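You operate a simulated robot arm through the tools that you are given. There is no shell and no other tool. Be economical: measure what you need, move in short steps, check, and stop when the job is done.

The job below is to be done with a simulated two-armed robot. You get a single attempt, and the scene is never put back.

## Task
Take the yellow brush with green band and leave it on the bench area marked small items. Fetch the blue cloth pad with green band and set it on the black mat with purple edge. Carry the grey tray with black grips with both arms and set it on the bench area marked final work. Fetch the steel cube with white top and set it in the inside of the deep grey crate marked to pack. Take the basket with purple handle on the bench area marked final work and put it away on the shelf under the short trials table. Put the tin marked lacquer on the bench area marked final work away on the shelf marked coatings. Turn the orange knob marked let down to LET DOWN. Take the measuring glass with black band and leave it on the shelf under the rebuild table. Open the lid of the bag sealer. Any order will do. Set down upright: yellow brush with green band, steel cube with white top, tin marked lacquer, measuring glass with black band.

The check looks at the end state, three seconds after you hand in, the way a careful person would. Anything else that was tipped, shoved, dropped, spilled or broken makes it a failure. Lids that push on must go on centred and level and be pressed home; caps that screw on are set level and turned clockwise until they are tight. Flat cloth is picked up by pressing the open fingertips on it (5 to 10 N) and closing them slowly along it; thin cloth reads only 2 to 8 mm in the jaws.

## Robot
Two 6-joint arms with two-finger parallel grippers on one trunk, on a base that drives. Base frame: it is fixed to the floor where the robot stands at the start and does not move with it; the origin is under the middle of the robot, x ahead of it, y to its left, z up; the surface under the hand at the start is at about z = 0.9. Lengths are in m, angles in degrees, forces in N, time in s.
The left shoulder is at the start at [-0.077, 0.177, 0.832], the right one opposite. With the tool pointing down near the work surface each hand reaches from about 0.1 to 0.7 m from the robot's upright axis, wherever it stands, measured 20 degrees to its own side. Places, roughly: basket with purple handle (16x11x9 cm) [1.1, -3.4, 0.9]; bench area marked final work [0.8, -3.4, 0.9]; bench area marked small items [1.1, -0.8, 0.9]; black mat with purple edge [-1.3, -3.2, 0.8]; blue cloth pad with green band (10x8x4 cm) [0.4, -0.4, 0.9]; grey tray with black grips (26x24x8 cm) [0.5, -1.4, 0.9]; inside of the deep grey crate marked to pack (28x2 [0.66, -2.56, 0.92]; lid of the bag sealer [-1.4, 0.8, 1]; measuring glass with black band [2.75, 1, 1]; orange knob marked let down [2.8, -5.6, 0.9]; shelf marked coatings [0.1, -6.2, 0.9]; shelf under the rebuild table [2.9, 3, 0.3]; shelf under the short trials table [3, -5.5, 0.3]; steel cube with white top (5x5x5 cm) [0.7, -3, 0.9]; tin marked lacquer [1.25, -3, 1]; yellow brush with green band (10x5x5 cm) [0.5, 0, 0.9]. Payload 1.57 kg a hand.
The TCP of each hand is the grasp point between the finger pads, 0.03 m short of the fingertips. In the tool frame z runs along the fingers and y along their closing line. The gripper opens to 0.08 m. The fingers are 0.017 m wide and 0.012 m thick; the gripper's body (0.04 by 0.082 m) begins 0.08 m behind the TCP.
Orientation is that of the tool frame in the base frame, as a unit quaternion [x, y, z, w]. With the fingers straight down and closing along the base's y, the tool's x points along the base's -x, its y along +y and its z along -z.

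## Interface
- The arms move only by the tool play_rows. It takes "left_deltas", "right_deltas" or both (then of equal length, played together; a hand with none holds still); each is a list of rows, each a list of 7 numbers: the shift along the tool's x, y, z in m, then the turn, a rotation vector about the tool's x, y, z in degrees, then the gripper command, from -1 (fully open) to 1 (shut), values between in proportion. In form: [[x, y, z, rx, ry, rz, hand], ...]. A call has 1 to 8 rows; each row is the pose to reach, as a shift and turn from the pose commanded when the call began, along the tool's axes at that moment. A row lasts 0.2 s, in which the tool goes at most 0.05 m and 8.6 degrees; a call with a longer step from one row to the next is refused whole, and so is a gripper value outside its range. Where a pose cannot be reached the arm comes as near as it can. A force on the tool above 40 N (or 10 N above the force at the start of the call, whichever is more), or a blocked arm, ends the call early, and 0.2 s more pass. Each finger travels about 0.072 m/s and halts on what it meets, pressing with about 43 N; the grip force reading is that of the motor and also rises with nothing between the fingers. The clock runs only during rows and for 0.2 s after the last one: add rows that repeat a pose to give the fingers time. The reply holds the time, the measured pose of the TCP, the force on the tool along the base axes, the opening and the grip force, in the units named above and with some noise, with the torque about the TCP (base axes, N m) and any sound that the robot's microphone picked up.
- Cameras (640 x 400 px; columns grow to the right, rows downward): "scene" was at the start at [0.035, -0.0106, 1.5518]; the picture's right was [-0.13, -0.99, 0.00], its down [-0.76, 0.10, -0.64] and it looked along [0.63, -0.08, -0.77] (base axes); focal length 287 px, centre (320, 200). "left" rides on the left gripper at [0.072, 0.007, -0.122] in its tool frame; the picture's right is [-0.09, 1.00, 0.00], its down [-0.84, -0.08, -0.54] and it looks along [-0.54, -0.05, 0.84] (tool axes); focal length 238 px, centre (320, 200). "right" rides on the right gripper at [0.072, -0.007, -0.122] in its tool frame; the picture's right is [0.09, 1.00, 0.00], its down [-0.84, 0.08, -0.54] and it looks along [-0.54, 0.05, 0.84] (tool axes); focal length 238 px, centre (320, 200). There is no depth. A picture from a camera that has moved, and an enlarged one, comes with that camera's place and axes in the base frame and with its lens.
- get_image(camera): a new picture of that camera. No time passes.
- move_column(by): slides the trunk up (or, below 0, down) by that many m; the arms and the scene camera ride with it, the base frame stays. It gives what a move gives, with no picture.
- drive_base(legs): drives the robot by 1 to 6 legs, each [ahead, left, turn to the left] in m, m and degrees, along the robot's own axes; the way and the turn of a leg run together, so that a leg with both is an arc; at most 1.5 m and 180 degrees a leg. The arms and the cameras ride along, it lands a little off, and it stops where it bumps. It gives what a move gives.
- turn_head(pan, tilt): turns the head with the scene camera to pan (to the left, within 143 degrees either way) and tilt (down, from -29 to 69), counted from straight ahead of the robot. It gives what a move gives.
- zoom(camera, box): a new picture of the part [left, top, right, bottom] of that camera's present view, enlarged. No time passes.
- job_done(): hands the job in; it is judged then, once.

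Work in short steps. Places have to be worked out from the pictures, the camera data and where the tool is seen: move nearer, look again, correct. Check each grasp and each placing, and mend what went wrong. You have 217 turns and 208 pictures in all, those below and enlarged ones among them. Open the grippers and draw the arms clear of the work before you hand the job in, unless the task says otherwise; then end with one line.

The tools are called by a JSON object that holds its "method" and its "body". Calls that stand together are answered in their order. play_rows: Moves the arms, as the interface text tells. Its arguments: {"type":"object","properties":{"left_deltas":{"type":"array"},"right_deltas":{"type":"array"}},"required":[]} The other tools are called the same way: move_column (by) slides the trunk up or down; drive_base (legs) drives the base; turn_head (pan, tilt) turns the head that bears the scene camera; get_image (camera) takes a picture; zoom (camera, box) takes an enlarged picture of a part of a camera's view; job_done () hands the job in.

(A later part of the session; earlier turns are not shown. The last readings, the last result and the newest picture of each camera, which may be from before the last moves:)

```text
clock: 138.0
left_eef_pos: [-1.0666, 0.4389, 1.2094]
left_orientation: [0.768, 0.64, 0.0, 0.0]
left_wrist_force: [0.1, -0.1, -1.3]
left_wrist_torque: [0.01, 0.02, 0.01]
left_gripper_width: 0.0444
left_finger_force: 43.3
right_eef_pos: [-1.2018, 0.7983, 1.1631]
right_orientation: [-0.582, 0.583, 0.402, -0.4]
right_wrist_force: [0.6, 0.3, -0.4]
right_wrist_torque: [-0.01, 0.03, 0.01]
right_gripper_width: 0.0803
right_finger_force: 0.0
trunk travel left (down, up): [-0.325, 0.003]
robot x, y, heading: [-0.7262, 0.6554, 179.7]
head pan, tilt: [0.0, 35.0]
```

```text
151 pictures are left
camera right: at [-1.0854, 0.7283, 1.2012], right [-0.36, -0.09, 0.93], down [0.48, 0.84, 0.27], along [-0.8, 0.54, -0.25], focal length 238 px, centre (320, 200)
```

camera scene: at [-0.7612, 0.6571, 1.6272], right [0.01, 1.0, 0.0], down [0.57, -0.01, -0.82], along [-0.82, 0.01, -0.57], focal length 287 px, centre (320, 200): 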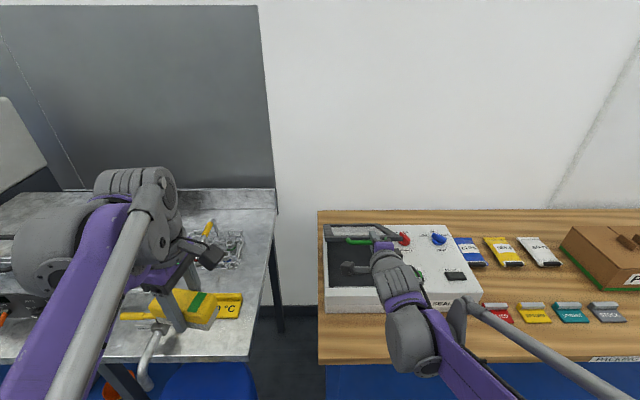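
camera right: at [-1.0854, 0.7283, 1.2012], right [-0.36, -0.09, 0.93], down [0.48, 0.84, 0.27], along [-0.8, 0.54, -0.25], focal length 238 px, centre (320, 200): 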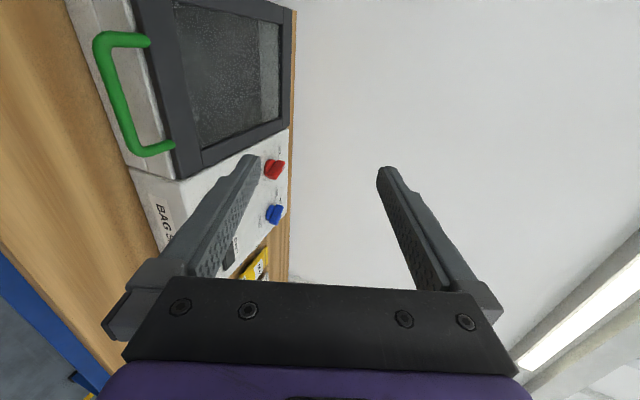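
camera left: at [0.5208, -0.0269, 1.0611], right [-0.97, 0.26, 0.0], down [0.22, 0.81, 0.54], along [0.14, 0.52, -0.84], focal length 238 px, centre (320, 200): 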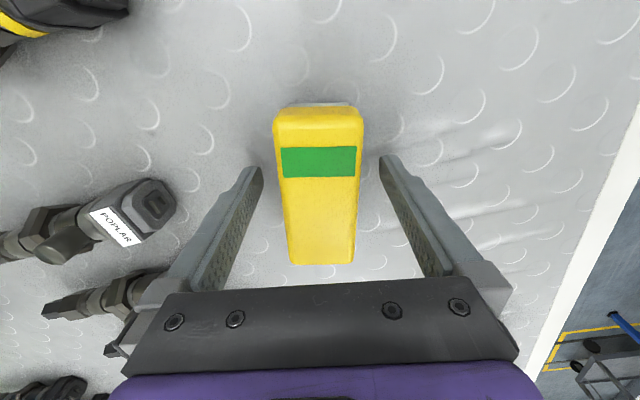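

The lid falls shut when unsupported, so it must go past vertical in one push. I bring closed fingers low in front of the handle, then drive closer.

{"method": "play_rows", "body": {"right_deltas": [[0, -0.042, -0.001, 0, 0, 0, 1], [0, -0.084, -0.002, 0, 0, 0, 1], [0, -0.126, -0.003, 0, 0, 0, 1], [0, -0.168, -0.004, 0, 0, 0, 1], [0, -0.21, -0.005, 0, 0, 0, 1], [0, -0.2525, -0.0057, 0, 0, 0, 1]]}}

{"method": "drive_base", "body": {"legs": [[0.09, 0, 0]]}}

{"method": "get_image", "body": {"camera": "right"}}

```text
clock: 139.4
left_eef_pos: [-1.0676, 0.4392, 1.209]
left_orientation: [0.769, 0.64, 0.0, 0.0]
left_wrist_force: [0.6, 0.1, -1.1]
left_wrist_torque: [-0.02, 0.03, -0.01]
left_gripper_width: 0.0443
left_finger_force: 43.1
right_eef_pos: [-1.1243, 0.7991, 0.9825]
right_orientation: [-0.582, 0.583, 0.402, -0.4]
right_wrist_force: [-0.4, -0.7, 0.1]
right_wrist_torque: [0.02, 0.0, 0.0]
right_gripper_width: 0.0001
right_finger_force: 20.8
right hand out of reach, approached as far as the arm can: row 5, 6
trunk travel left (down, up): [-0.325, 0.003]
robot x, y, heading: [-0.7285, 0.6591, 179.3]
head pan, tilt: [0.0, 35.0]
```

```text
clock: 140.5
left_eef_pos: [-1.1559, 0.4397, 1.2086]
left_orientation: [0.768, 0.64, 0.0, -0.001]
left_wrist_force: [-0.5, -0.3, -0.3]
left_wrist_torque: [-0.01, -0.01, 0.01]
left_gripper_width: 0.0446
left_finger_force: 43.0
right_eef_pos: [-1.2127, 0.7991, 0.9812]
right_orientation: [-0.582, 0.583, 0.401, -0.4]
right_wrist_force: [-0.2, -0.4, -0.2]
right_wrist_torque: [0.01, 0.01, -0.02]
right_gripper_width: 0.0
right_finger_force: 21.2
trunk travel left (down, up): [-0.325, 0.003]
robot x, y, heading: [-0.8173, 0.6618, 179.3]
head pan, tilt: [0.0, 35.0]
```

```text
150 pictures are left
camera right: at [-1.0972, 0.7291, 1.0208], right [-0.36, -0.09, 0.93], down [0.48, 0.84, 0.27], along [-0.8, 0.54, -0.25], focal length 238 px, centre (320, 200)
```

right: 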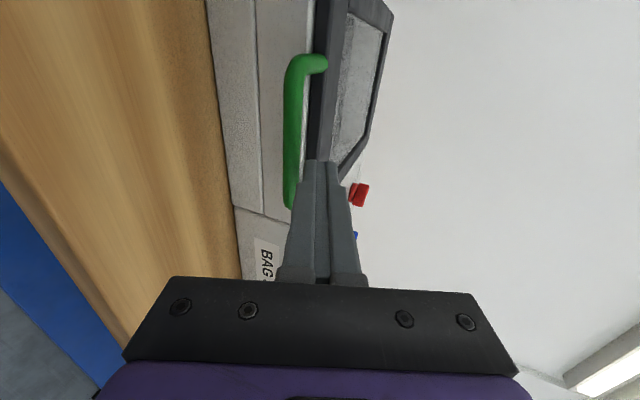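

The arm can't go lower here by itself, so I lower the trunk 5 cm.

{"method": "move_column", "body": {"by": -0.05}}

{"method": "get_image", "body": {"camera": "right"}}

```text
clock: 140.9
left_eef_pos: [-1.1578, 0.4404, 1.1977]
left_orientation: [0.768, 0.64, 0.002, 0.002]
left_wrist_force: [-0.7, 0.3, -0.7]
left_wrist_torque: [0.03, 0.0, 0.02]
left_gripper_width: 0.0447
left_finger_force: 42.9
right_eef_pos: [-1.2166, 0.7996, 0.976]
right_orientation: [0.582, -0.578, -0.405, 0.405]
right_wrist_force: [-7.3, 1.9, 31.9]
right_wrist_torque: [0.0, 0.86, -0.03]
right_gripper_width: 0.0
right_finger_force: 21.4
trunk travel left (down, up): [-0.315, 0.013]
robot x, y, heading: [-0.8173, 0.6602, 179.2]
head pan, tilt: [0.0, 35.0]
stopped: the force on the tool passed its limit at 72 N (the readings are from after the stop); the commanded pose is now the measured one
```

```text
149 pictures are left
camera right: at [-1.0988, 0.7296, 1.0114], right [-0.34, -0.1, 0.93], down [0.48, 0.84, 0.26], along [-0.81, 0.54, -0.24], focal length 238 px, centre (320, 200)
```

right: 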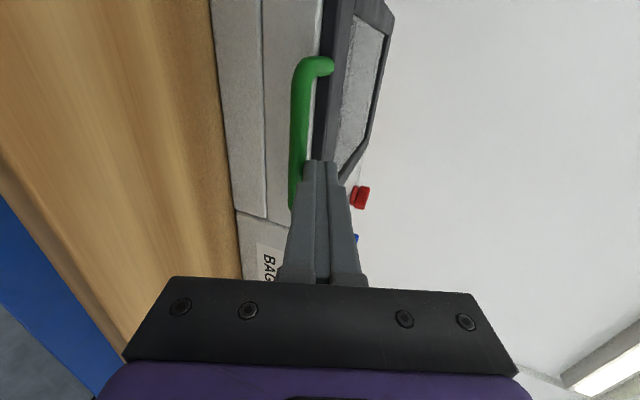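

The fingertips touched the bar from above. I back the base off 6 cm, then lower the trunk.

{"method": "drive_base", "body": {"legs": [[-0.06, 0, 0]]}}

{"method": "move_column", "body": {"by": -0.06}}

{"method": "get_image", "body": {"camera": "right"}}

```text
clock: 141.7
left_eef_pos: [-1.1496, 0.4395, 1.1976]
left_orientation: [0.768, 0.64, 0.001, 0.002]
left_wrist_force: [0.3, -0.3, -1.5]
left_wrist_torque: [0.01, -0.02, -0.03]
left_gripper_width: 0.0446
left_finger_force: 43.1
right_eef_pos: [-1.2061, 0.8003, 0.9752]
right_orientation: [0.581, -0.578, -0.406, 0.405]
right_wrist_force: [-0.3, 0.0, -0.6]
right_wrist_torque: [0.03, 0.0, -0.03]
right_gripper_width: 0.0
right_finger_force: 21.2
trunk travel left (down, up): [-0.315, 0.013]
robot x, y, heading: [-0.8053, 0.6595, 179.2]
head pan, tilt: [0.0, 35.0]
stopped in leg 1: the force on the tool passed its limit at 64 N (the readings are from after the stop); the commanded pose is now the measured one
```

```text
clock: 142.1
left_eef_pos: [-1.1465, 0.439, 1.192]
left_orientation: [0.768, 0.64, 0.001, 0.001]
left_wrist_force: [0.5, -0.3, -1.0]
left_wrist_torque: [-0.02, 0.04, -0.02]
left_gripper_width: 0.0443
left_finger_force: 43.3
right_eef_pos: [-1.2022, 0.7989, 0.9705]
right_orientation: [0.581, -0.575, -0.407, 0.407]
right_wrist_force: [-0.2, -0.3, 0.8]
right_wrist_torque: [-0.01, 0.01, 0.01]
right_gripper_width: 0.0
right_finger_force: 21.3
trunk travel left (down, up): [-0.31, 0.018]
robot x, y, heading: [-0.8091, 0.66, 179.4]
head pan, tilt: [0.0, 35.0]
stopped: the force on the tool passed its limit at 76 N (the readings are from after the stop); the commanded pose is now the measured one
```

```text
148 pictures are left
camera right: at [-1.0845, 0.7296, 1.0063], right [-0.33, -0.1, 0.94], down [0.48, 0.84, 0.26], along [-0.81, 0.54, -0.23], focal length 238 px, centre (320, 200)
```

right: 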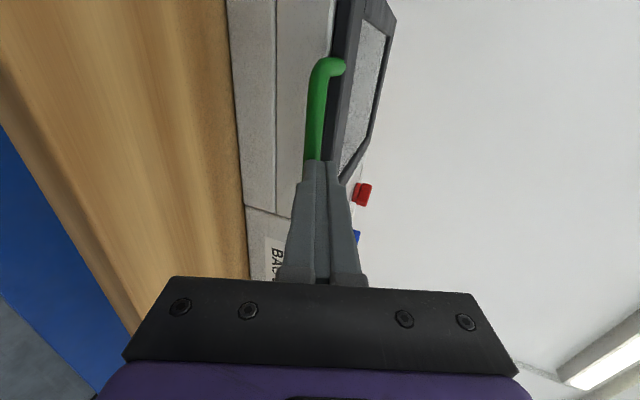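

Something is catching, perhaps the fingertips in the handle loop. I retreat along the tool axis and look from both cameras.

{"method": "play_rows", "body": {"right_deltas": [[0, 0.01, -0.02, 0, 0, 0, 1], [0, 0.02, -0.05, 0, 0, 0, 1], [0, 0.02, -0.08, 0, 0, 0, 1]]}}

{"method": "get_image", "body": {"camera": "right"}}

{"method": "turn_head", "body": {"pan": 0, "tilt": 55}}

{"method": "get_image", "body": {"camera": "scene"}}

```text
clock: 142.9
left_eef_pos: [-1.1485, 0.4407, 1.1926]
left_orientation: [0.769, 0.639, 0.002, 0.002]
left_wrist_force: [0.0, -0.6, 0.1]
left_wrist_torque: [0.03, 0.01, 0.03]
left_gripper_width: 0.0443
left_finger_force: 42.9
right_eef_pos: [-1.1397, 0.7992, 1.0209]
right_orientation: [0.581, -0.575, -0.408, 0.406]
right_wrist_force: [1.2, -0.4, -0.3]
right_wrist_torque: [0.02, -0.04, 0.03]
right_gripper_width: 0.0001
right_finger_force: 21.2
trunk travel left (down, up): [-0.31, 0.018]
robot x, y, heading: [-0.8074, 0.6578, 179.2]
head pan, tilt: [0.0, 35.0]
```

```text
147 pictures are left
camera right: at [-1.0233, 0.7289, 1.0556], right [-0.34, -0.1, 0.94], down [0.48, 0.84, 0.26], along [-0.81, 0.54, -0.23], focal length 238 px, centre (320, 200)
```

right: 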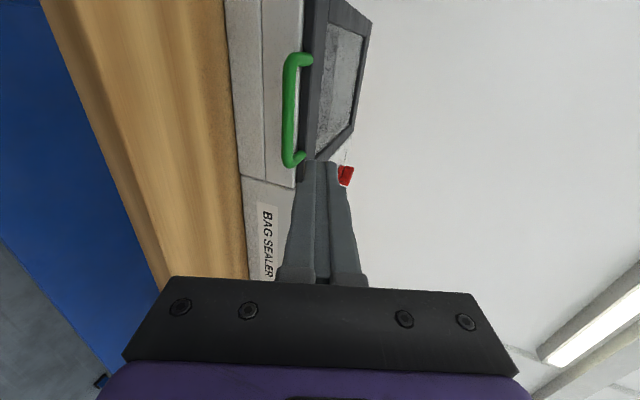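

```text
clock: 143.7
left_eef_pos: [-1.1499, 0.439, 1.1921]
left_orientation: [0.769, 0.64, 0.002, 0.002]
left_wrist_force: [0.2, -0.3, -1.2]
left_wrist_torque: [0.0, 0.0, 0.0]
left_gripper_width: 0.0442
left_finger_force: 42.9
right_eef_pos: [-1.1412, 0.7985, 1.0211]
right_orientation: [0.582, -0.575, -0.407, 0.406]
right_wrist_force: [0.4, -0.2, 0.5]
right_wrist_torque: [-0.03, 0.0, -0.04]
right_gripper_width: 0.0
right_finger_force: 20.8
trunk travel left (down, up): [-0.31, 0.018]
robot x, y, heading: [-0.8062, 0.6567, 179.1]
head pan, tilt: [0.0, 55.0]
```

```text
146 pictures are left
camera scene: at [-0.8393, 0.6586, 1.5838], right [0.01, 1.0, 0.0], down [0.82, -0.01, -0.57], along [-0.57, 0.01, -0.82], focal length 287 px, centre (320, 200)
```

scene: 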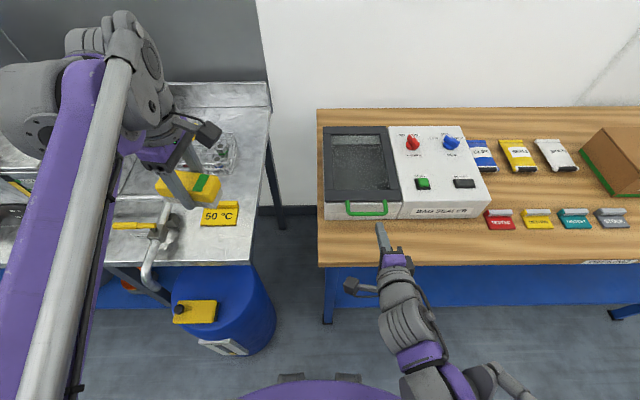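

The bar must be nearer than I thought, about (-1.24, 0.785, 0.96), and the fingertips had hooked it. Now clear, I lower the trunk so the tips sit below the bar.

{"method": "move_column", "body": {"by": -0.08}}

{"method": "get_image", "body": {"camera": "right"}}

{"method": "zoom", "body": {"camera": "scene", "box": [310, 110, 470, 210]}}

```text
clock: 144.9
left_eef_pos: [-1.1511, 0.4399, 1.1106]
left_orientation: [0.769, 0.639, 0.002, 0.002]
left_wrist_force: [-0.1, 0.2, -0.4]
left_wrist_torque: [0.02, 0.0, -0.02]
left_gripper_width: 0.0442
left_finger_force: 43.1
right_eef_pos: [-1.1384, 0.7993, 0.9376]
right_orientation: [0.581, -0.576, -0.407, 0.407]
right_wrist_force: [-0.7, -0.1, -0.7]
right_wrist_torque: [0.03, 0.02, 0.0]
right_gripper_width: 0.0
right_finger_force: 20.9
trunk travel left (down, up): [-0.23, 0.098]
robot x, y, heading: [-0.8103, 0.6578, 179.1]
head pan, tilt: [0.0, 55.0]
```

```text
145 pictures are left
camera right: at [-1.0203, 0.73, 0.9724], right [-0.34, -0.1, 0.94], down [0.48, 0.84, 0.26], along [-0.81, 0.54, -0.23], focal length 238 px, centre (320, 200)
```

right: 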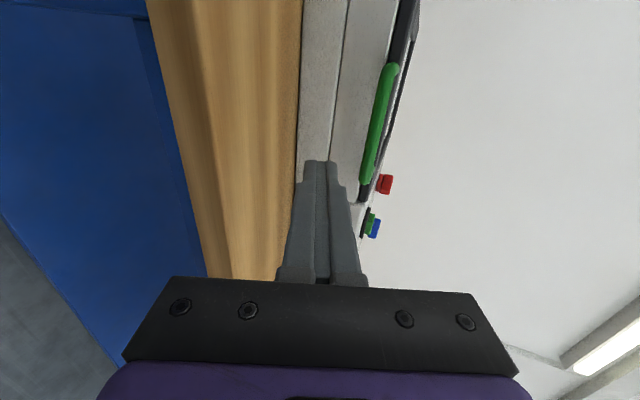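

```text
4.00 times, centred on (390, 160) of scene
camera zoom: at [-0.8425, 0.6587, 1.4978], right [0.01, 1.0, 0.0], down [0.82, -0.01, -0.57], along [-0.57, 0.01, -0.82], focal length 1148 px, centre (40, 360)
```

zoom: 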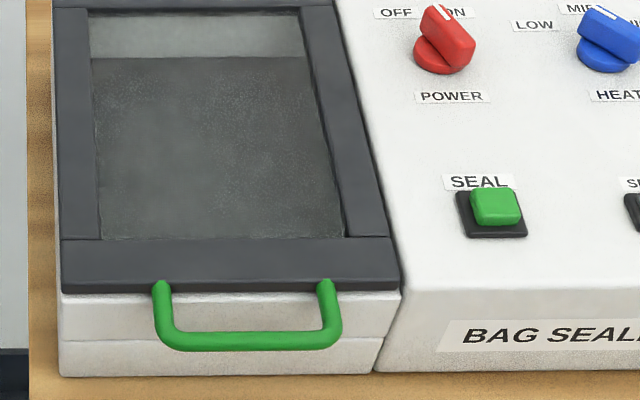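

The bar is at about (-1.235, 0.785, 0.955). I advance the tips underneath it.

{"method": "play_rows", "body": {"right_deltas": [[0.003, 0, 0.02, 0, 0, 0, 1], [0.006, 0.005, 0.04, 0, 0, 0, 1], [0.01, 0.012, 0.06, 0, 0, 0, 1], [0.013, 0.0186, 0.078, 0, 0, 0, 1]]}}

{"method": "get_image", "body": {"camera": "right"}}

```text
clock: 145.9
left_eef_pos: [-1.15, 0.4403, 1.1111]
left_orientation: [0.769, 0.64, 0.002, 0.001]
left_wrist_force: [0.1, 0.1, -1.3]
left_wrist_torque: [0.02, -0.01, 0.01]
left_gripper_width: 0.0443
left_finger_force: 43.3
right_eef_pos: [-1.2165, 0.786, 0.9281]
right_orientation: [0.581, -0.576, -0.406, 0.407]
right_wrist_force: [0.3, 0.5, 1.3]
right_wrist_torque: [-0.01, -0.04, 0.03]
right_gripper_width: 0.0001
right_finger_force: 21.7
trunk travel left (down, up): [-0.23, 0.098]
robot x, y, heading: [-0.812, 0.6555, 179.4]
head pan, tilt: [0.0, 55.0]
```

```text
143 pictures are left
camera right: at [-1.1001, 0.7166, 0.9632], right [-0.34, -0.1, 0.94], down [0.48, 0.84, 0.26], along [-0.81, 0.54, -0.23], focal length 238 px, centre (320, 200)
```

right: 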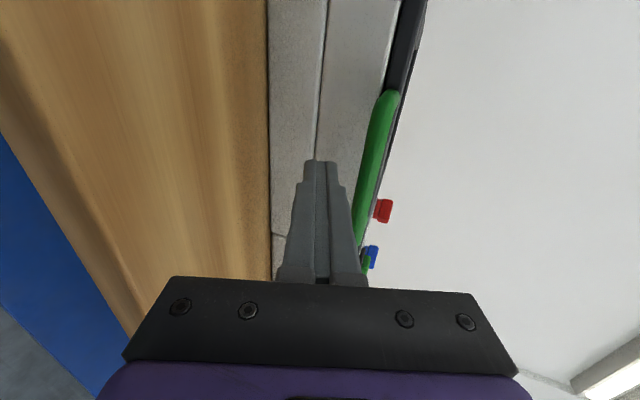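

The fingers sit under the bar. I now lift and push the lid along its arc in one continuous motion.

{"method": "play_rows", "body": {"right_deltas": [[0, 0.0435, -0.0179, 0, 0, 0, 1], [0, 0.0874, -0.0289, 0, 0, 0, 1], [0, 0.1319, -0.0242, 0, 0, 0, 1], [0, 0.1712, -0.0047, 0, 0, 0, 1], [0, 0.2083, 0.0146, 0, 0, 0, 1], [0, 0.244, 0.0386, 0, 0, 0, 1], [0, 0.2767, 0.0691, 0, 0, 0, 1], [0, 0.3055, 0.1032, 0, 0, 0, 1]]}}

{"method": "get_image", "body": {"camera": "right"}}

{"method": "get_image", "body": {"camera": "scene"}}

```text
clock: 147.3
left_eef_pos: [-1.1419, 0.4395, 1.1133]
left_orientation: [0.769, 0.639, -0.001, -0.001]
left_wrist_force: [-0.1, 0.0, 0.1]
left_wrist_torque: [0.04, 0.03, 0.0]
left_gripper_width: 0.0443
left_finger_force: 43.3
right_eef_pos: [-1.319, 0.7849, 1.1458]
right_orientation: [0.581, -0.571, -0.409, 0.41]
right_wrist_force: [33.1, 3.3, 27.4]
right_wrist_torque: [0.22, 0.71, -0.3]
right_gripper_width: 0.0001
right_finger_force: 21.4
trunk travel left (down, up): [-0.23, 0.098]
robot x, y, heading: [-0.8099, 0.659, 179.1]
head pan, tilt: [0.0, 55.0]
stopped in row 6 (right hand): the force on the tool passed its limit at 50 N (the readings are from after the stop); the commanded pose is now the measured one
```

```text
142 pictures are left
camera right: at [-1.2015, 0.7153, 1.1798], right [-0.33, -0.1, 0.94], down [0.48, 0.84, 0.26], along [-0.82, 0.53, -0.22], focal length 238 px, centre (320, 200)
```

right: 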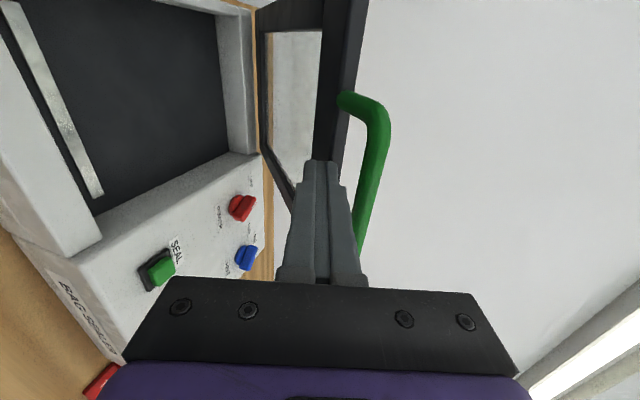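

```text
141 pictures are left
camera scene: at [-0.8322, 0.6587, 1.4982], right [0.01, 1.0, 0.0], down [0.82, -0.01, -0.58], along [-0.58, 0.01, -0.82], focal length 287 px, centre (320, 200)
```

scene: 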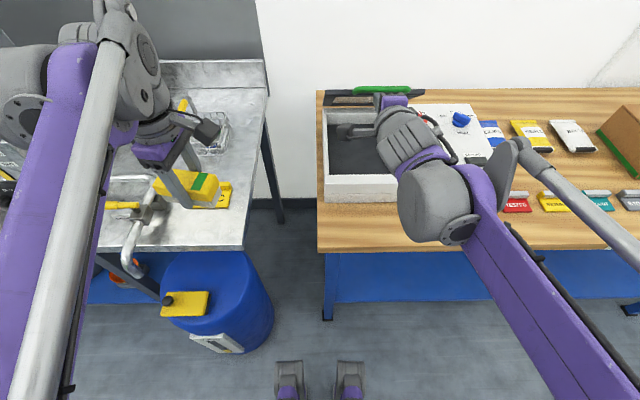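

The tips are butting the lid's front frame inside the handle loop. I lower the lid back under control and restart with the fingers deeper, under the frame itself.

{"method": "play_rows", "body": {"right_deltas": [[0, -0.0258, -0.0183, 0, 0, 0, 1], [0, -0.0515, -0.0367, 0, 0, 0, 1], [0, -0.0902, -0.0408, 0, 0, 0, 1], [0, -0.1376, -0.0396, 0, 0, 0, 1], [0, -0.1833, -0.0337, 0, 0, 0, 1], [0, -0.2289, -0.0331, 0, 0, 0, 1], [0, -0.255, -0.0556, 0, 0, 0, 1]]}}

{"method": "get_image", "body": {"camera": "right"}}

```text
clock: 148.9
left_eef_pos: [-1.1485, 0.4408, 1.1112]
left_orientation: [0.769, 0.639, 0.002, 0.001]
left_wrist_force: [0.3, -0.5, -1.0]
left_wrist_torque: [0.01, 0.02, -0.03]
left_gripper_width: 0.044
left_finger_force: 43.0
right_eef_pos: [-1.1878, 0.7884, 0.9175]
right_orientation: [0.582, -0.574, -0.407, 0.408]
right_wrist_force: [0.7, -0.7, 0.0]
right_wrist_torque: [0.0, 0.0, -0.02]
right_gripper_width: 0.0
right_finger_force: 20.8
trunk travel left (down, up): [-0.23, 0.098]
robot x, y, heading: [-0.809, 0.6612, 179.4]
head pan, tilt: [0.0, 55.0]
```

```text
140 pictures are left
camera right: at [-1.0706, 0.7188, 0.9528], right [-0.33, -0.1, 0.94], down [0.48, 0.84, 0.26], along [-0.81, 0.53, -0.23], focal length 238 px, centre (320, 200)
```

right: 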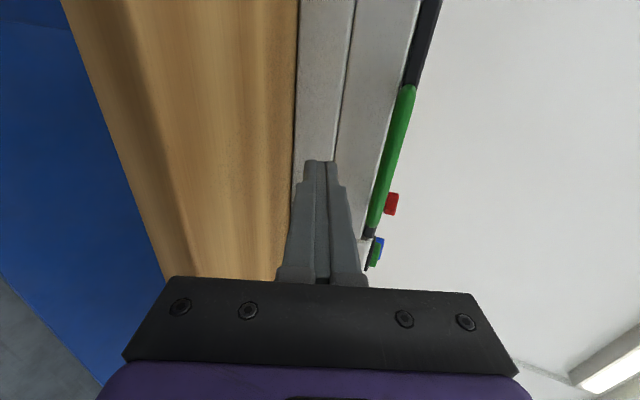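

I slide the tips deeper beneath the lid frame, just touching the sealer's front.

{"method": "play_rows", "body": {"right_deltas": [[0, 0.009, 0.02, 0, 0, 0, 1], [0, 0.018, 0.04, 0, 0, 0, 1], [0, 0.027, 0.058, 0, 0, 0, 1]]}}

```text
clock: 149.6
left_eef_pos: [-1.1483, 0.4397, 1.1116]
left_orientation: [0.769, 0.64, 0.002, 0.002]
left_wrist_force: [-0.7, 0.3, -0.8]
left_wrist_torque: [0.04, -0.01, 0.01]
left_gripper_width: 0.0444
left_finger_force: 42.6
right_eef_pos: [-1.2405, 0.7861, 0.9226]
right_orientation: [0.581, -0.575, -0.408, 0.407]
right_wrist_force: [9.1, -2.0, 6.9]
right_wrist_torque: [0.02, 0.19, -0.02]
right_gripper_width: 0.0002
right_finger_force: 21.7
trunk travel left (down, up): [-0.23, 0.098]
robot x, y, heading: [-0.8065, 0.656, 179.4]
head pan, tilt: [0.0, 55.0]
stopped in row 3 (right hand): the force on the tool passed its limit at 49 N (the readings are from after the stop); the commanded pose is now the measured one
```

The tips touch the sealer's front below the frame. I lift along the arc again.

{"method": "play_rows", "body": {"right_deltas": [[0, 0.0248, -0.0119, 0, 0, 0, 1], [0, 0.0594, -0.0195, 0, 0, 0, 1], [0, 0.101, -0.0223, 0, 0, 0, 1], [0, 0.1464, -0.0179, 0, 0, 0, 1], [0, 0.1918, -0.0049, 0, 0, 0, 1], [0, 0.234, 0.0135, 0, 0, 0, 1], [0, 0.2694, 0.0398, 0, 0, 0, 1], [0, 0.2978, 0.0729, 0, 0, 0, 1]]}}

{"method": "get_image", "body": {"camera": "right"}}

```text
clock: 151.4
left_eef_pos: [-1.15, 0.4398, 1.1118]
left_orientation: [0.769, 0.64, 0.003, 0.001]
left_wrist_force: [-0.6, 0.1, -0.8]
left_wrist_torque: [-0.01, -0.02, 0.03]
left_gripper_width: 0.0442
left_finger_force: 43.4
right_eef_pos: [-1.4129, 0.7838, 1.1792]
right_orientation: [0.581, -0.575, -0.407, 0.407]
right_wrist_force: [-0.2, 0.0, -0.3]
right_wrist_torque: [0.01, 0.0, 0.03]
right_gripper_width: 0.0
right_finger_force: 20.7
trunk travel left (down, up): [-0.23, 0.098]
robot x, y, heading: [-0.8076, 0.6574, 179.3]
head pan, tilt: [0.0, 55.0]
```

```text
139 pictures are left
camera right: at [-1.2954, 0.7137, 1.2135], right [-0.34, -0.1, 0.94], down [0.48, 0.84, 0.26], along [-0.81, 0.53, -0.23], focal length 238 px, centre (320, 200)
```

right: 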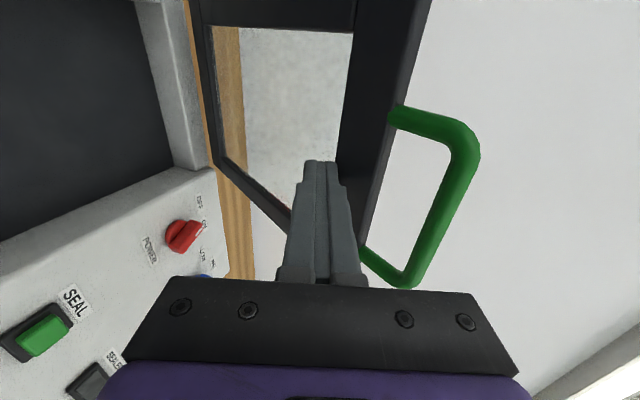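

The fingers are now under the lid, which is near 65°. I push on past vertical.

{"method": "play_rows", "body": {"right_deltas": [[0, 0.025, 0.0355, 0, 0, 0, 1], [0, 0.042, 0.0665, 0, 0, 0, 1], [0, 0.0495, 0.101, 0, 0, 0, 1], [0, 0.0507, 0.1328, 0, 0, 0, 1]]}}

{"method": "get_image", "body": {"camera": "right"}}

{"method": "get_image", "body": {"camera": "scene"}}

```text
clock: 152.4
left_eef_pos: [-1.1507, 0.44, 1.1114]
left_orientation: [0.768, 0.64, 0.002, 0.001]
left_wrist_force: [-1.3, 0.1, -1.0]
left_wrist_torque: [0.02, -0.05, 0.0]
left_gripper_width: 0.0444
left_finger_force: 43.2
right_eef_pos: [-1.5545, 0.7788, 1.1826]
right_orientation: [0.581, -0.575, -0.407, 0.407]
right_wrist_force: [-0.3, -0.1, -0.1]
right_wrist_torque: [-0.01, 0.01, 0.01]
right_gripper_width: 0.0001
right_finger_force: 21.2
trunk travel left (down, up): [-0.23, 0.098]
robot x, y, heading: [-0.808, 0.6554, 179.3]
head pan, tilt: [0.0, 55.0]
```

```text
138 pictures are left
camera right: at [-1.4372, 0.71, 1.2174], right [-0.34, -0.1, 0.94], down [0.48, 0.84, 0.26], along [-0.81, 0.53, -0.23], focal length 238 px, centre (320, 200)
```

right: 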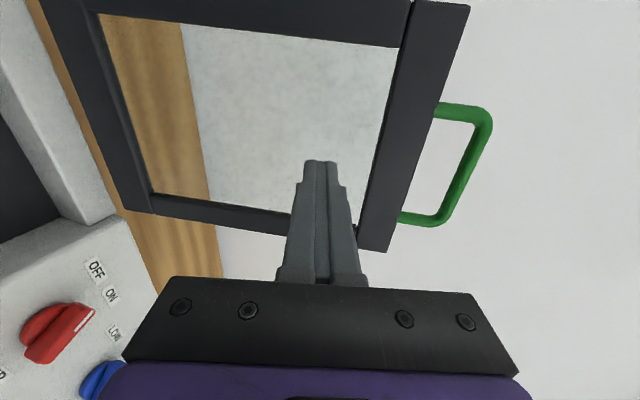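

```text
137 pictures are left
camera scene: at [-0.8425, 0.6588, 1.4978], right [0.01, 1.0, 0.0], down [0.82, -0.01, -0.57], along [-0.57, 0.01, -0.82], focal length 287 px, centre (320, 200)
```

scene: 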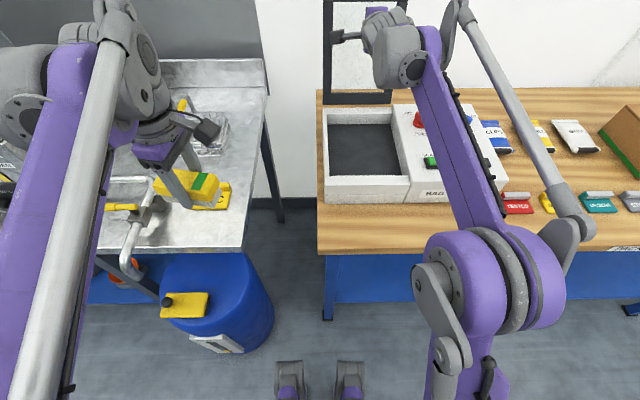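

The lid appears past vertical and rests by itself, with zero force. I withdraw and check.

{"method": "play_rows", "body": {"right_deltas": [[0, 0, -0.04, 0, 0, 0, 1], [0, 0, -0.085, 0, 0, 0, 1], [0, 0, -0.13, 0, 0, 0, 1], [0, 0.01, -0.17, 0, 0, 0, 1], [0, 0.03, -0.21, 0, 0, 0, 1], [0, 0.05, -0.25, 0, 0, 0, 1], [0, 0.07, -0.29, 0, 0, 0, 1], [0, 0.09, -0.33, 0, 0, 0, 1]]}}

{"method": "turn_head", "body": {"pan": 0, "tilt": 35}}

{"method": "get_image", "body": {"camera": "scene"}}

```text
clock: 154.2
left_eef_pos: [-1.1488, 0.4401, 1.112]
left_orientation: [0.769, 0.639, 0.003, 0.002]
left_wrist_force: [-0.3, -0.4, -0.4]
left_wrist_torque: [0.02, 0.01, 0.0]
left_gripper_width: 0.0443
left_finger_force: 42.8
right_eef_pos: [-1.2696, 0.7847, 1.3785]
right_orientation: [0.582, -0.575, -0.407, 0.407]
right_wrist_force: [0.2, 0.1, 0.4]
right_wrist_torque: [0.0, -0.04, 0.01]
right_gripper_width: 0.0
right_finger_force: 21.2
trunk travel left (down, up): [-0.23, 0.098]
robot x, y, heading: [-0.8076, 0.6586, 179.2]
head pan, tilt: [0.0, 55.0]
```

```text
clock: 155.1
left_eef_pos: [-1.1499, 0.4393, 1.1115]
left_orientation: [0.769, 0.639, 0.002, 0.002]
left_wrist_force: [-0.5, 0.6, -1.3]
left_wrist_torque: [0.03, 0.01, 0.03]
left_gripper_width: 0.0439
left_finger_force: 43.2
right_eef_pos: [-1.2711, 0.7844, 1.3785]
right_orientation: [0.581, -0.575, -0.407, 0.407]
right_wrist_force: [0.1, 0.0, 0.0]
right_wrist_torque: [-0.01, 0.0, 0.02]
right_gripper_width: 0.0
right_finger_force: 21.6
trunk travel left (down, up): [-0.23, 0.098]
robot x, y, heading: [-0.8081, 0.6586, 179.0]
head pan, tilt: [0.0, 35.0]
```

```text
136 pictures are left
camera scene: at [-0.8572, 0.659, 1.526], right [0.01, 1.0, 0.0], down [0.57, -0.01, -0.82], along [-0.82, 0.01, -0.57], focal length 287 px, centre (320, 200)
```

scene: 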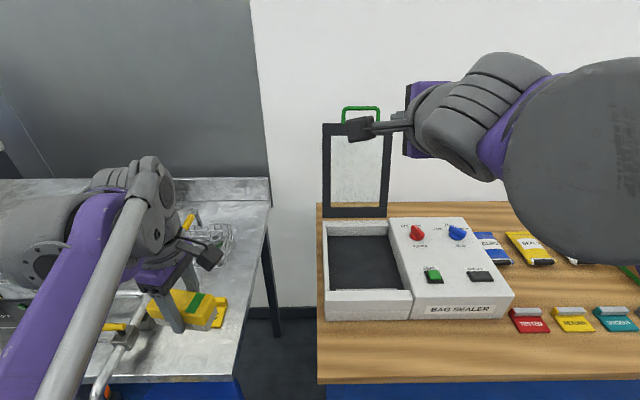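

The bag sealer lid stands open. I reset the right tool to point down, raise the trunk a bit, back off and head toward the +y end of the bench.

{"method": "drive_base", "body": {"legs": [[-0.45, 0, 0], [0, 0, -89]]}}

{"method": "play_rows", "body": {"right_deltas": [[0, 0, 0, 8.5, 0, 0, -1], [0, 0, 0, 17, 0, 0, -1], [0, 0, 0, 25.5, 0, 0, -1], [0, 0, 0, 34, 0, 0, -1], [0, 0, 0, 42.5, 0, 0, -1], [0, 0, 0, 51, 0, 0, -1], [0, 0, 0, 59.5, 0, 0, -1], [0, 0, 0, 68, 0, 0, -1]]}}

{"method": "move_column", "body": {"by": 0.06}}

{"method": "get_image", "body": {"camera": "scene"}}

```text
clock: 161.5
left_eef_pos: [-0.5873, 0.9863, 1.1114]
left_orientation: [0.997, -0.078, 0.0, 0.002]
left_wrist_force: [-0.9, -0.6, -1.7]
left_wrist_torque: [0.01, -0.02, -0.03]
left_gripper_width: 0.0443
left_finger_force: 42.8
right_eef_pos: [-0.2455, 1.1183, 1.3787]
right_orientation: [-0.017, 0.818, 0.576, -0.008]
right_wrist_force: [-0.3, -0.3, -0.4]
right_wrist_torque: [-0.01, 0.0, -0.03]
right_gripper_width: 0.0
right_finger_force: 21.3
trunk travel left (down, up): [-0.23, 0.098]
robot x, y, heading: [-0.3617, 0.6519, 90.9]
head pan, tilt: [0.0, 35.0]
```

```text
clock: 163.3
left_eef_pos: [-0.5863, 0.9866, 1.1116]
left_orientation: [0.997, -0.077, 0.0, 0.003]
left_wrist_force: [0.2, 0.0, -0.3]
left_wrist_torque: [0.0, -0.01, 0.02]
left_gripper_width: 0.0443
left_finger_force: 42.7
right_eef_pos: [-0.2399, 1.064, 1.2615]
right_orientation: [-0.019, 0.998, 0.058, 0.001]
right_wrist_force: [-0.2, 0.6, 0.7]
right_wrist_torque: [0.0, -0.05, -0.02]
right_gripper_width: 0.0801
right_finger_force: 0.2
right hand out of reach, approached as far as the arm can: row 3, 4, 5, 6, 7, 8
trunk travel left (down, up): [-0.23, 0.098]
robot x, y, heading: [-0.3587, 0.6549, 91.0]
head pan, tilt: [0.0, 35.0]
```

```text
clock: 164.3
left_eef_pos: [-0.5865, 0.9858, 1.1714]
left_orientation: [0.997, -0.078, 0.0, 0.003]
left_wrist_force: [0.1, -0.4, -0.8]
left_wrist_torque: [0.03, 0.02, -0.01]
left_gripper_width: 0.0443
left_finger_force: 43.3
right_eef_pos: [-0.2389, 1.0617, 1.3219]
right_orientation: [-0.019, 0.998, 0.059, 0.001]
right_wrist_force: [0.0, -1.2, 0.2]
right_wrist_torque: [0.03, 0.01, -0.01]
right_gripper_width: 0.0799
right_finger_force: 0.1
trunk travel left (down, up): [-0.29, 0.038]
robot x, y, heading: [-0.3602, 0.65, 90.9]
head pan, tilt: [0.0, 35.0]
```

```text
135 pictures are left
camera scene: at [-0.3595, 0.6972, 1.5901], right [1.0, 0.01, 0.0], down [0.01, -0.57, -0.82], along [-0.01, 0.82, -0.57], focal length 287 px, centre (320, 200)
```

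scene: 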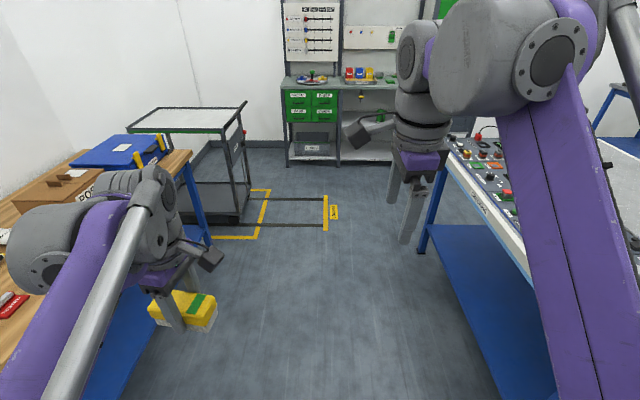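

The way ahead is clear. I drive around the +y end of the bench to its far side.

{"method": "drive_base", "body": {"legs": [[1.2, 0, 0], [1.15, 0, 0], [0, 0, -91]]}}

{"method": "get_image", "body": {"camera": "scene"}}

```text
clock: 179.6
left_eef_pos: [-0.0787, 3.209, 1.1714]
left_orientation: [-0.652, 0.758, 0.002, -0.001]
left_wrist_force: [0.9, 0.0, -1.5]
left_wrist_torque: [0.03, 0.03, -0.01]
left_gripper_width: 0.0445
left_finger_force: 42.9
right_eef_pos: [-0.0014, 2.8595, 1.3225]
right_orientation: [0.691, 0.72, 0.041, 0.043]
right_wrist_force: [-0.2, 0.0, 0.2]
right_wrist_torque: [0.0, 0.02, 0.04]
right_gripper_width: 0.0802
right_finger_force: 0.0
trunk travel left (down, up): [-0.29, 0.038]
robot x, y, heading: [-0.4114, 2.9782, 1.0]
head pan, tilt: [0.0, 35.0]
```

```text
134 pictures are left
camera scene: at [-0.3655, 2.979, 1.5902], right [0.02, -1.0, 0.0], down [-0.57, -0.01, -0.82], along [0.82, 0.02, -0.57], focal length 287 px, centre (320, 200)
```

scene: 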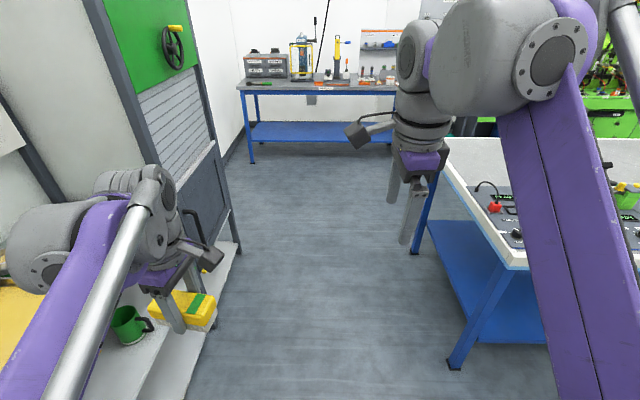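

The path along the end is clear. I continue to the far aisle and turn down it toward the glass.

{"method": "drive_base", "body": {"legs": [[1.2, 0, -1], [1.05, 0, 0], [0, 0, -90], [1.2, 0, 0]]}}

{"method": "turn_head", "body": {"pan": 50, "tilt": 25}}

{"method": "get_image", "body": {"camera": "scene"}}

```text
clock: 200.1
left_eef_pos: [2.0054, 1.4731, 1.1724]
left_orientation: [0.091, 0.996, 0.003, 0.001]
left_wrist_force: [0.1, 0.9, -0.9]
left_wrist_torque: [0.05, 0.05, 0.01]
left_gripper_width: 0.0443
left_finger_force: 42.5
right_eef_pos: [1.6551, 1.4054, 1.3224]
right_orientation: [0.998, 0.003, -0.003, 0.059]
right_wrist_force: [0.0, 0.1, 0.3]
right_wrist_torque: [0.02, 0.0, -0.01]
right_gripper_width: 0.08
right_finger_force: 0.1
trunk travel left (down, up): [-0.29, 0.038]
robot x, y, heading: [1.7864, 1.8091, -91.0]
head pan, tilt: [0.0, 35.0]
```

```text
clock: 201.3
left_eef_pos: [2.0048, 1.4735, 1.1712]
left_orientation: [0.091, 0.996, 0.003, 0.0]
left_wrist_force: [0.2, 0.7, -1.5]
left_wrist_torque: [0.0, -0.02, 0.01]
left_gripper_width: 0.0442
left_finger_force: 43.1
right_eef_pos: [1.6553, 1.4065, 1.3227]
right_orientation: [0.998, 0.004, -0.002, 0.059]
right_wrist_force: [0.1, -0.3, -0.8]
right_wrist_torque: [-0.03, -0.02, 0.0]
right_gripper_width: 0.0798
right_finger_force: 0.0
trunk travel left (down, up): [-0.29, 0.038]
robot x, y, heading: [1.7847, 1.8133, -91.0]
head pan, tilt: [50.0, 25.0]
```

```text
133 pictures are left
camera scene: at [1.857, 1.7945, 1.6059], right [-0.65, -0.76, 0.0], down [-0.32, 0.28, -0.91], along [0.69, -0.59, -0.42], focal length 287 px, centre (320, 200)
```

scene: 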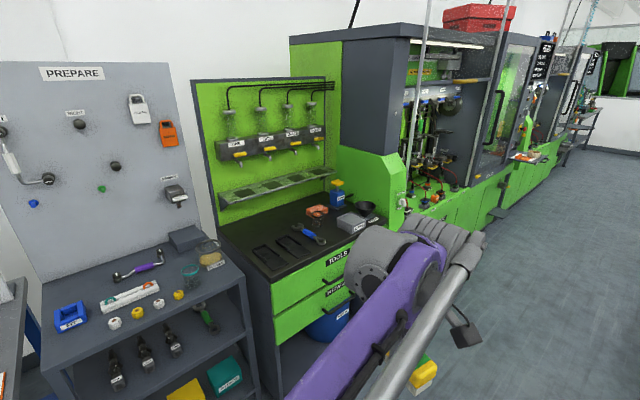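

I look closer at both bench tops for the measuring glass with the black band.

{"method": "zoom", "body": {"camera": "scene", "box": [210, 80, 430, 270]}}

{"method": "zoom", "body": {"camera": "scene", "box": [80, 220, 250, 340]}}

```text
2.11 times, centred on (320, 175) of scene
camera zoom: at [1.857, 1.7945, 1.6059], right [-0.65, -0.76, 0.0], down [-0.32, 0.28, -0.91], along [0.69, -0.59, -0.42], focal length 604 px, centre (320, 253)
```

zoom: 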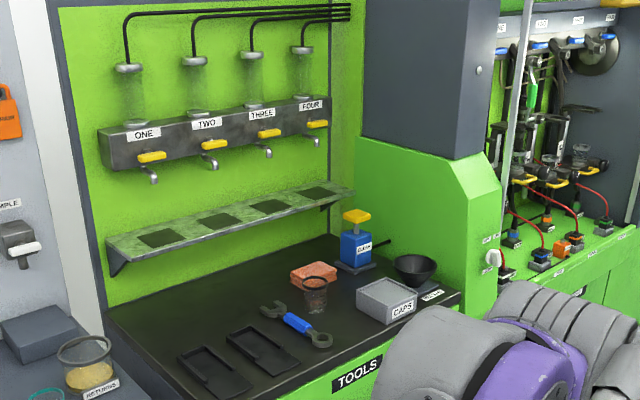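

```text
3.33 times, centred on (165, 280) of scene
camera zoom: at [1.857, 1.7945, 1.6059], right [-0.65, -0.76, 0.0], down [-0.32, 0.28, -0.91], along [0.69, -0.59, -0.42], focal length 956 px, centre (837, -67)
```

zoom: 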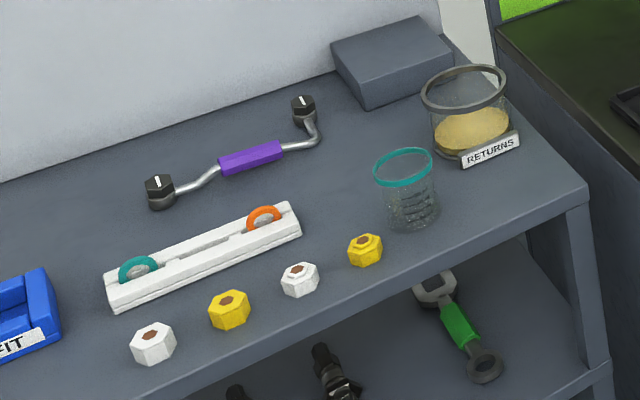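

The black-banded glass stands on the TOOLS bench at about (2.775, 1.02). I turn the right tool back to its normal yaw, then pitch it 45° forward so it can also reach into the low shelf.

{"method": "play_rows", "body": {"right_deltas": [[0, 0, 0, 0, 0, -8.5, -1], [0, 0, 0, 0, 0, -17, -1], [0, 0, 0, 0, 0, -25.5, -1], [0, 0, 0, 0, 0, -34, -1], [0, 0, 0, 0, 0, -42.5, -1], [0, 0, 0, 0, 0, -51, -1], [0, 0, 0, 0, 0, -59.5, -1], [0, 0, 0, 0, 0, -68, -1]]}}

{"method": "play_rows", "body": {"right_deltas": [[0, 0, 0, 0, 0, -7.5, -1], [0, 0, 0, 0, 0, -15, -1], [0, 0, 0, 0, 0, -22, -1]]}}

{"method": "play_rows", "body": {"right_deltas": [[0, 0, 0, 0, -8, 0, -1], [0, 0, 0, 0, -16, 0, -1], [0, 0, 0, 0, -24, 0, -1], [0, 0, 0, 0, -32, 0, -1], [0, 0, 0, 0, -38, 0, -1]]}}

{"method": "drive_base", "body": {"legs": [[0.3, 0, 0], [0, 0, 91]]}}

{"method": "turn_head", "body": {"pan": -10, "tilt": 40}}

{"method": "get_image", "body": {"camera": "scene"}}

```text
clock: 203.1
left_eef_pos: [2.005, 1.4743, 1.1712]
left_orientation: [0.092, 0.996, 0.003, 0.0]
left_wrist_force: [0.2, 1.2, -0.4]
left_wrist_torque: [0.0, 0.0, -0.02]
left_gripper_width: 0.0445
left_finger_force: 42.4
right_eef_pos: [1.6551, 1.4055, 1.3217]
right_orientation: [0.825, 0.563, -0.035, 0.046]
right_wrist_force: [-0.8, 0.5, 0.3]
right_wrist_torque: [0.0, -0.02, -0.01]
right_gripper_width: 0.0803
right_finger_force: 0.1
trunk travel left (down, up): [-0.29, 0.038]
robot x, y, heading: [1.7892, 1.816, -91.1]
head pan, tilt: [50.0, 25.0]
```

```text
clock: 203.9
left_eef_pos: [2.0044, 1.4741, 1.1713]
left_orientation: [0.092, 0.996, 0.002, -0.002]
left_wrist_force: [-0.3, 0.3, -0.5]
left_wrist_torque: [-0.02, 0.0, 0.0]
left_gripper_width: 0.0444
left_finger_force: 42.9
right_eef_pos: [1.6549, 1.4068, 1.3224]
right_orientation: [0.702, 0.709, -0.043, 0.039]
right_wrist_force: [0.5, -0.8, -0.3]
right_wrist_torque: [-0.01, 0.0, -0.01]
right_gripper_width: 0.0798
right_finger_force: 0.0
trunk travel left (down, up): [-0.29, 0.038]
robot x, y, heading: [1.7879, 1.8111, -90.9]
head pan, tilt: [50.0, 25.0]
```

```text
clock: 205.1
left_eef_pos: [2.004, 1.4743, 1.1718]
left_orientation: [0.092, 0.996, 0.002, 0.001]
left_wrist_force: [0.9, -0.1, -0.1]
left_wrist_torque: [0.01, 0.01, 0.03]
left_gripper_width: 0.0443
left_finger_force: 43.1
right_eef_pos: [1.6553, 1.4073, 1.3219]
right_orientation: [0.651, 0.657, -0.27, 0.269]
right_wrist_force: [0.0, 0.0, 0.5]
right_wrist_torque: [0.01, 0.03, 0.0]
right_gripper_width: 0.0799
right_finger_force: 0.0
trunk travel left (down, up): [-0.29, 0.038]
robot x, y, heading: [1.7901, 1.8135, -90.7]
head pan, tilt: [50.0, 25.0]
```

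```text
clock: 210.9
left_eef_pos: [2.1258, 1.7276, 1.1712]
left_orientation: [-0.633, 0.775, 0.002, -0.002]
left_wrist_force: [-0.2, -0.5, -1.8]
left_wrist_torque: [-0.04, -0.02, 0.0]
left_gripper_width: 0.0443
left_finger_force: 43.4
right_eef_pos: [2.1867, 1.3773, 1.3227]
right_orientation: [0.003, 0.925, -0.004, 0.38]
right_wrist_force: [0.5, -0.8, -0.1]
right_wrist_torque: [0.01, 0.03, 0.04]
right_gripper_width: 0.0801
right_finger_force: 0.1
trunk travel left (down, up): [-0.29, 0.038]
robot x, y, heading: [1.7809, 1.5131, -1.7]
head pan, tilt: [50.0, 25.0]
```

```text
clock: 212.2
left_eef_pos: [2.1264, 1.7282, 1.1715]
left_orientation: [-0.633, 0.774, 0.001, -0.002]
left_wrist_force: [-0.4, 0.3, -0.9]
left_wrist_torque: [-0.02, 0.04, 0.0]
left_gripper_width: 0.0442
left_finger_force: 42.7
right_eef_pos: [2.187, 1.3768, 1.3221]
right_orientation: [0.002, 0.925, -0.004, 0.381]
right_wrist_force: [-0.5, 0.0, -0.3]
right_wrist_torque: [-0.05, 0.0, 0.0]
right_gripper_width: 0.08
right_finger_force: 0.1
trunk travel left (down, up): [-0.29, 0.038]
robot x, y, heading: [1.783, 1.5167, -1.6]
head pan, tilt: [-10.0, 40.0]
```

```text
130 pictures are left
camera scene: at [1.8238, 1.4989, 1.5826], right [-0.2, -0.98, 0.0], down [-0.63, 0.13, -0.77], along [0.75, -0.16, -0.64], focal length 287 px, centre (320, 200)
```

scene: 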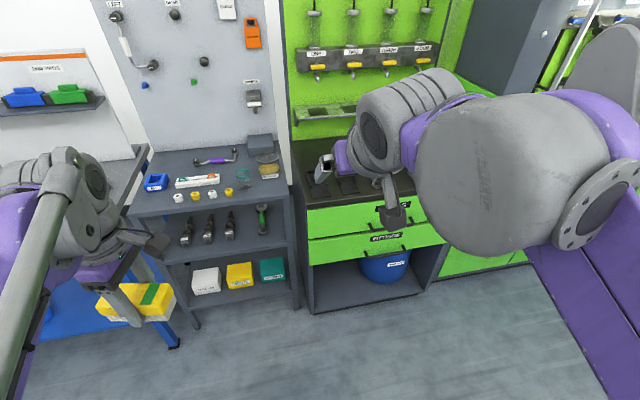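

The right tool is pitched 45°. I move in so that the glass is in front of the right hand.

{"method": "drive_base", "body": {"legs": [[0, -0.3, 1.6], [0.33, 0, 0]]}}

{"method": "get_image", "body": {"camera": "right"}}

{"method": "get_image", "body": {"camera": "scene"}}

```text
clock: 217.3
left_eef_pos: [2.4441, 1.4262, 1.1713]
left_orientation: [-0.641, 0.767, 0.001, -0.002]
left_wrist_force: [0.2, 0.1, -0.9]
left_wrist_torque: [-0.01, 0.03, -0.03]
left_gripper_width: 0.0441
left_finger_force: 43.2
right_eef_pos: [2.5122, 1.076, 1.3209]
right_orientation: [-0.008, 0.925, 0.001, 0.38]
right_wrist_force: [0.0, 0.4, -0.7]
right_wrist_torque: [0.01, 0.01, 0.02]
right_gripper_width: 0.0797
right_finger_force: 0.1
trunk travel left (down, up): [-0.29, 0.038]
robot x, y, heading: [2.1044, 1.2049, -0.7]
head pan, tilt: [-10.0, 40.0]
```

```text
129 pictures are left
camera right: at [2.3749, 1.0692, 1.3588], right [-0.08, 0.99, -0.07], down [0.21, 0.09, 0.97], along [0.97, 0.06, -0.22], focal length 238 px, centre (320, 200)
```

right: 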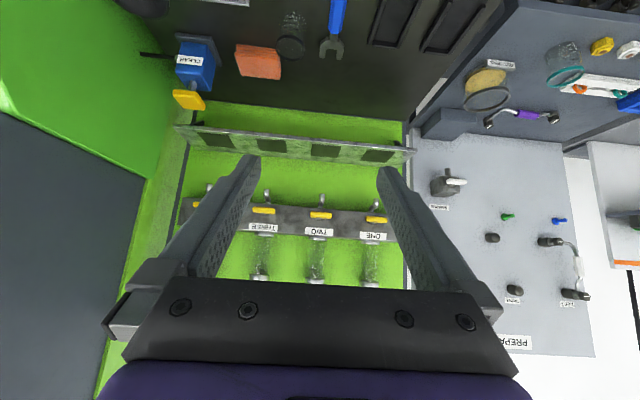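

```text
128 pictures are left
camera scene: at [2.1461, 1.1898, 1.5825], right [-0.18, -0.98, 0.0], down [-0.63, 0.12, -0.77], along [0.75, -0.14, -0.64], focal length 287 px, centre (320, 200)
```

scene: 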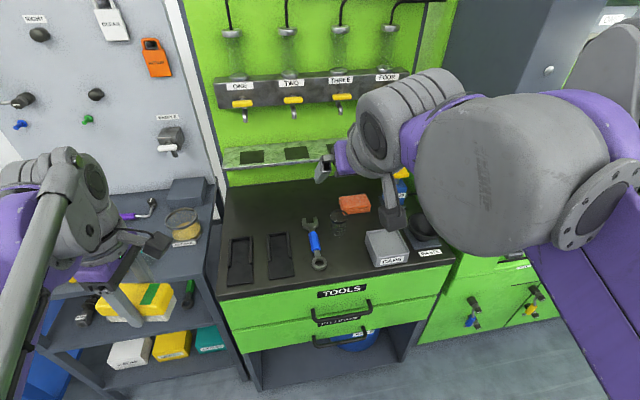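

The glass is at about (2.772, 1.014), roughly 10 cm tall. I move the right hand to a pre-grasp along its 45° axis.

{"method": "play_rows", "body": {"right_deltas": [[0.01, -0.008, 0.043, 0, 0, 0, -1], [0.02, -0.016, 0.086, 0, 0, 0, -1], [0.03, -0.023, 0.13, 0, 0, 0, -1], [0.04, -0.031, 0.173, 0, 0, 0, -1], [0.05, -0.039, 0.216, 0, 0, 0, -1], [0.059, -0.047, 0.26, 0, 0, 0, -1], [0.069, -0.055, 0.303, 0, 0, 0, -1], [0.078, -0.062, 0.346, 0, 0, 0, -1]]}}

{"method": "get_image", "body": {"camera": "right"}}

{"method": "zoom", "body": {"camera": "scene", "box": [250, 150, 450, 275]}}

```text
clock: 219.1
left_eef_pos: [2.4439, 1.4258, 1.1711]
left_orientation: [-0.641, 0.767, 0.001, -0.003]
left_wrist_force: [-0.6, 0.2, -0.4]
left_wrist_torque: [0.0, -0.02, -0.02]
left_gripper_width: 0.0444
left_finger_force: 43.0
right_eef_pos: [2.7006, 1.0136, 1.0223]
right_orientation: [-0.007, 0.925, 0.0, 0.379]
right_wrist_force: [0.3, -0.1, 1.0]
right_wrist_torque: [0.01, -0.03, 0.01]
right_gripper_width: 0.0796
right_finger_force: 0.0
trunk travel left (down, up): [-0.29, 0.038]
robot x, y, heading: [2.1058, 1.2077, -0.6]
head pan, tilt: [-10.0, 40.0]
```

```text
127 pictures are left
camera right: at [2.564, 1.0064, 1.0588], right [-0.08, 0.99, -0.07], down [0.21, 0.09, 0.97], along [0.97, 0.06, -0.22], focal length 238 px, centre (320, 200)
```

right: 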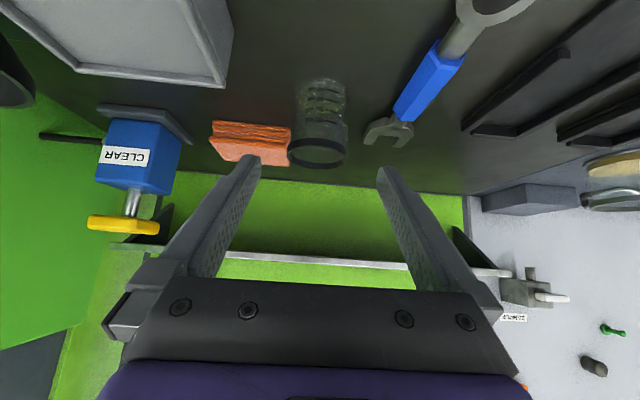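

```text
3.20 times, centred on (350, 212) of scene
camera zoom: at [2.1479, 1.1895, 1.5826], right [-0.18, -0.98, 0.0], down [-0.63, 0.12, -0.77], along [0.75, -0.14, -0.64], focal length 918 px, centre (224, 160)
```

zoom: 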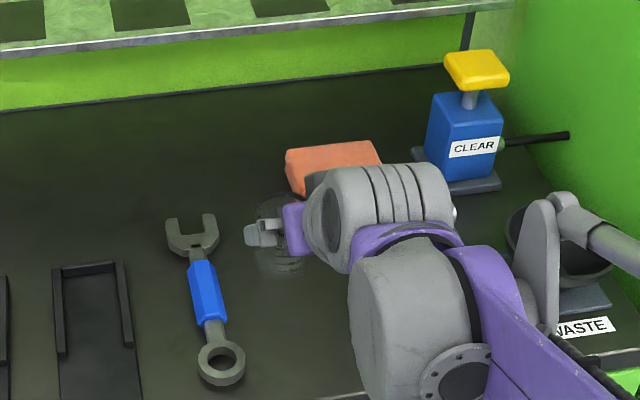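

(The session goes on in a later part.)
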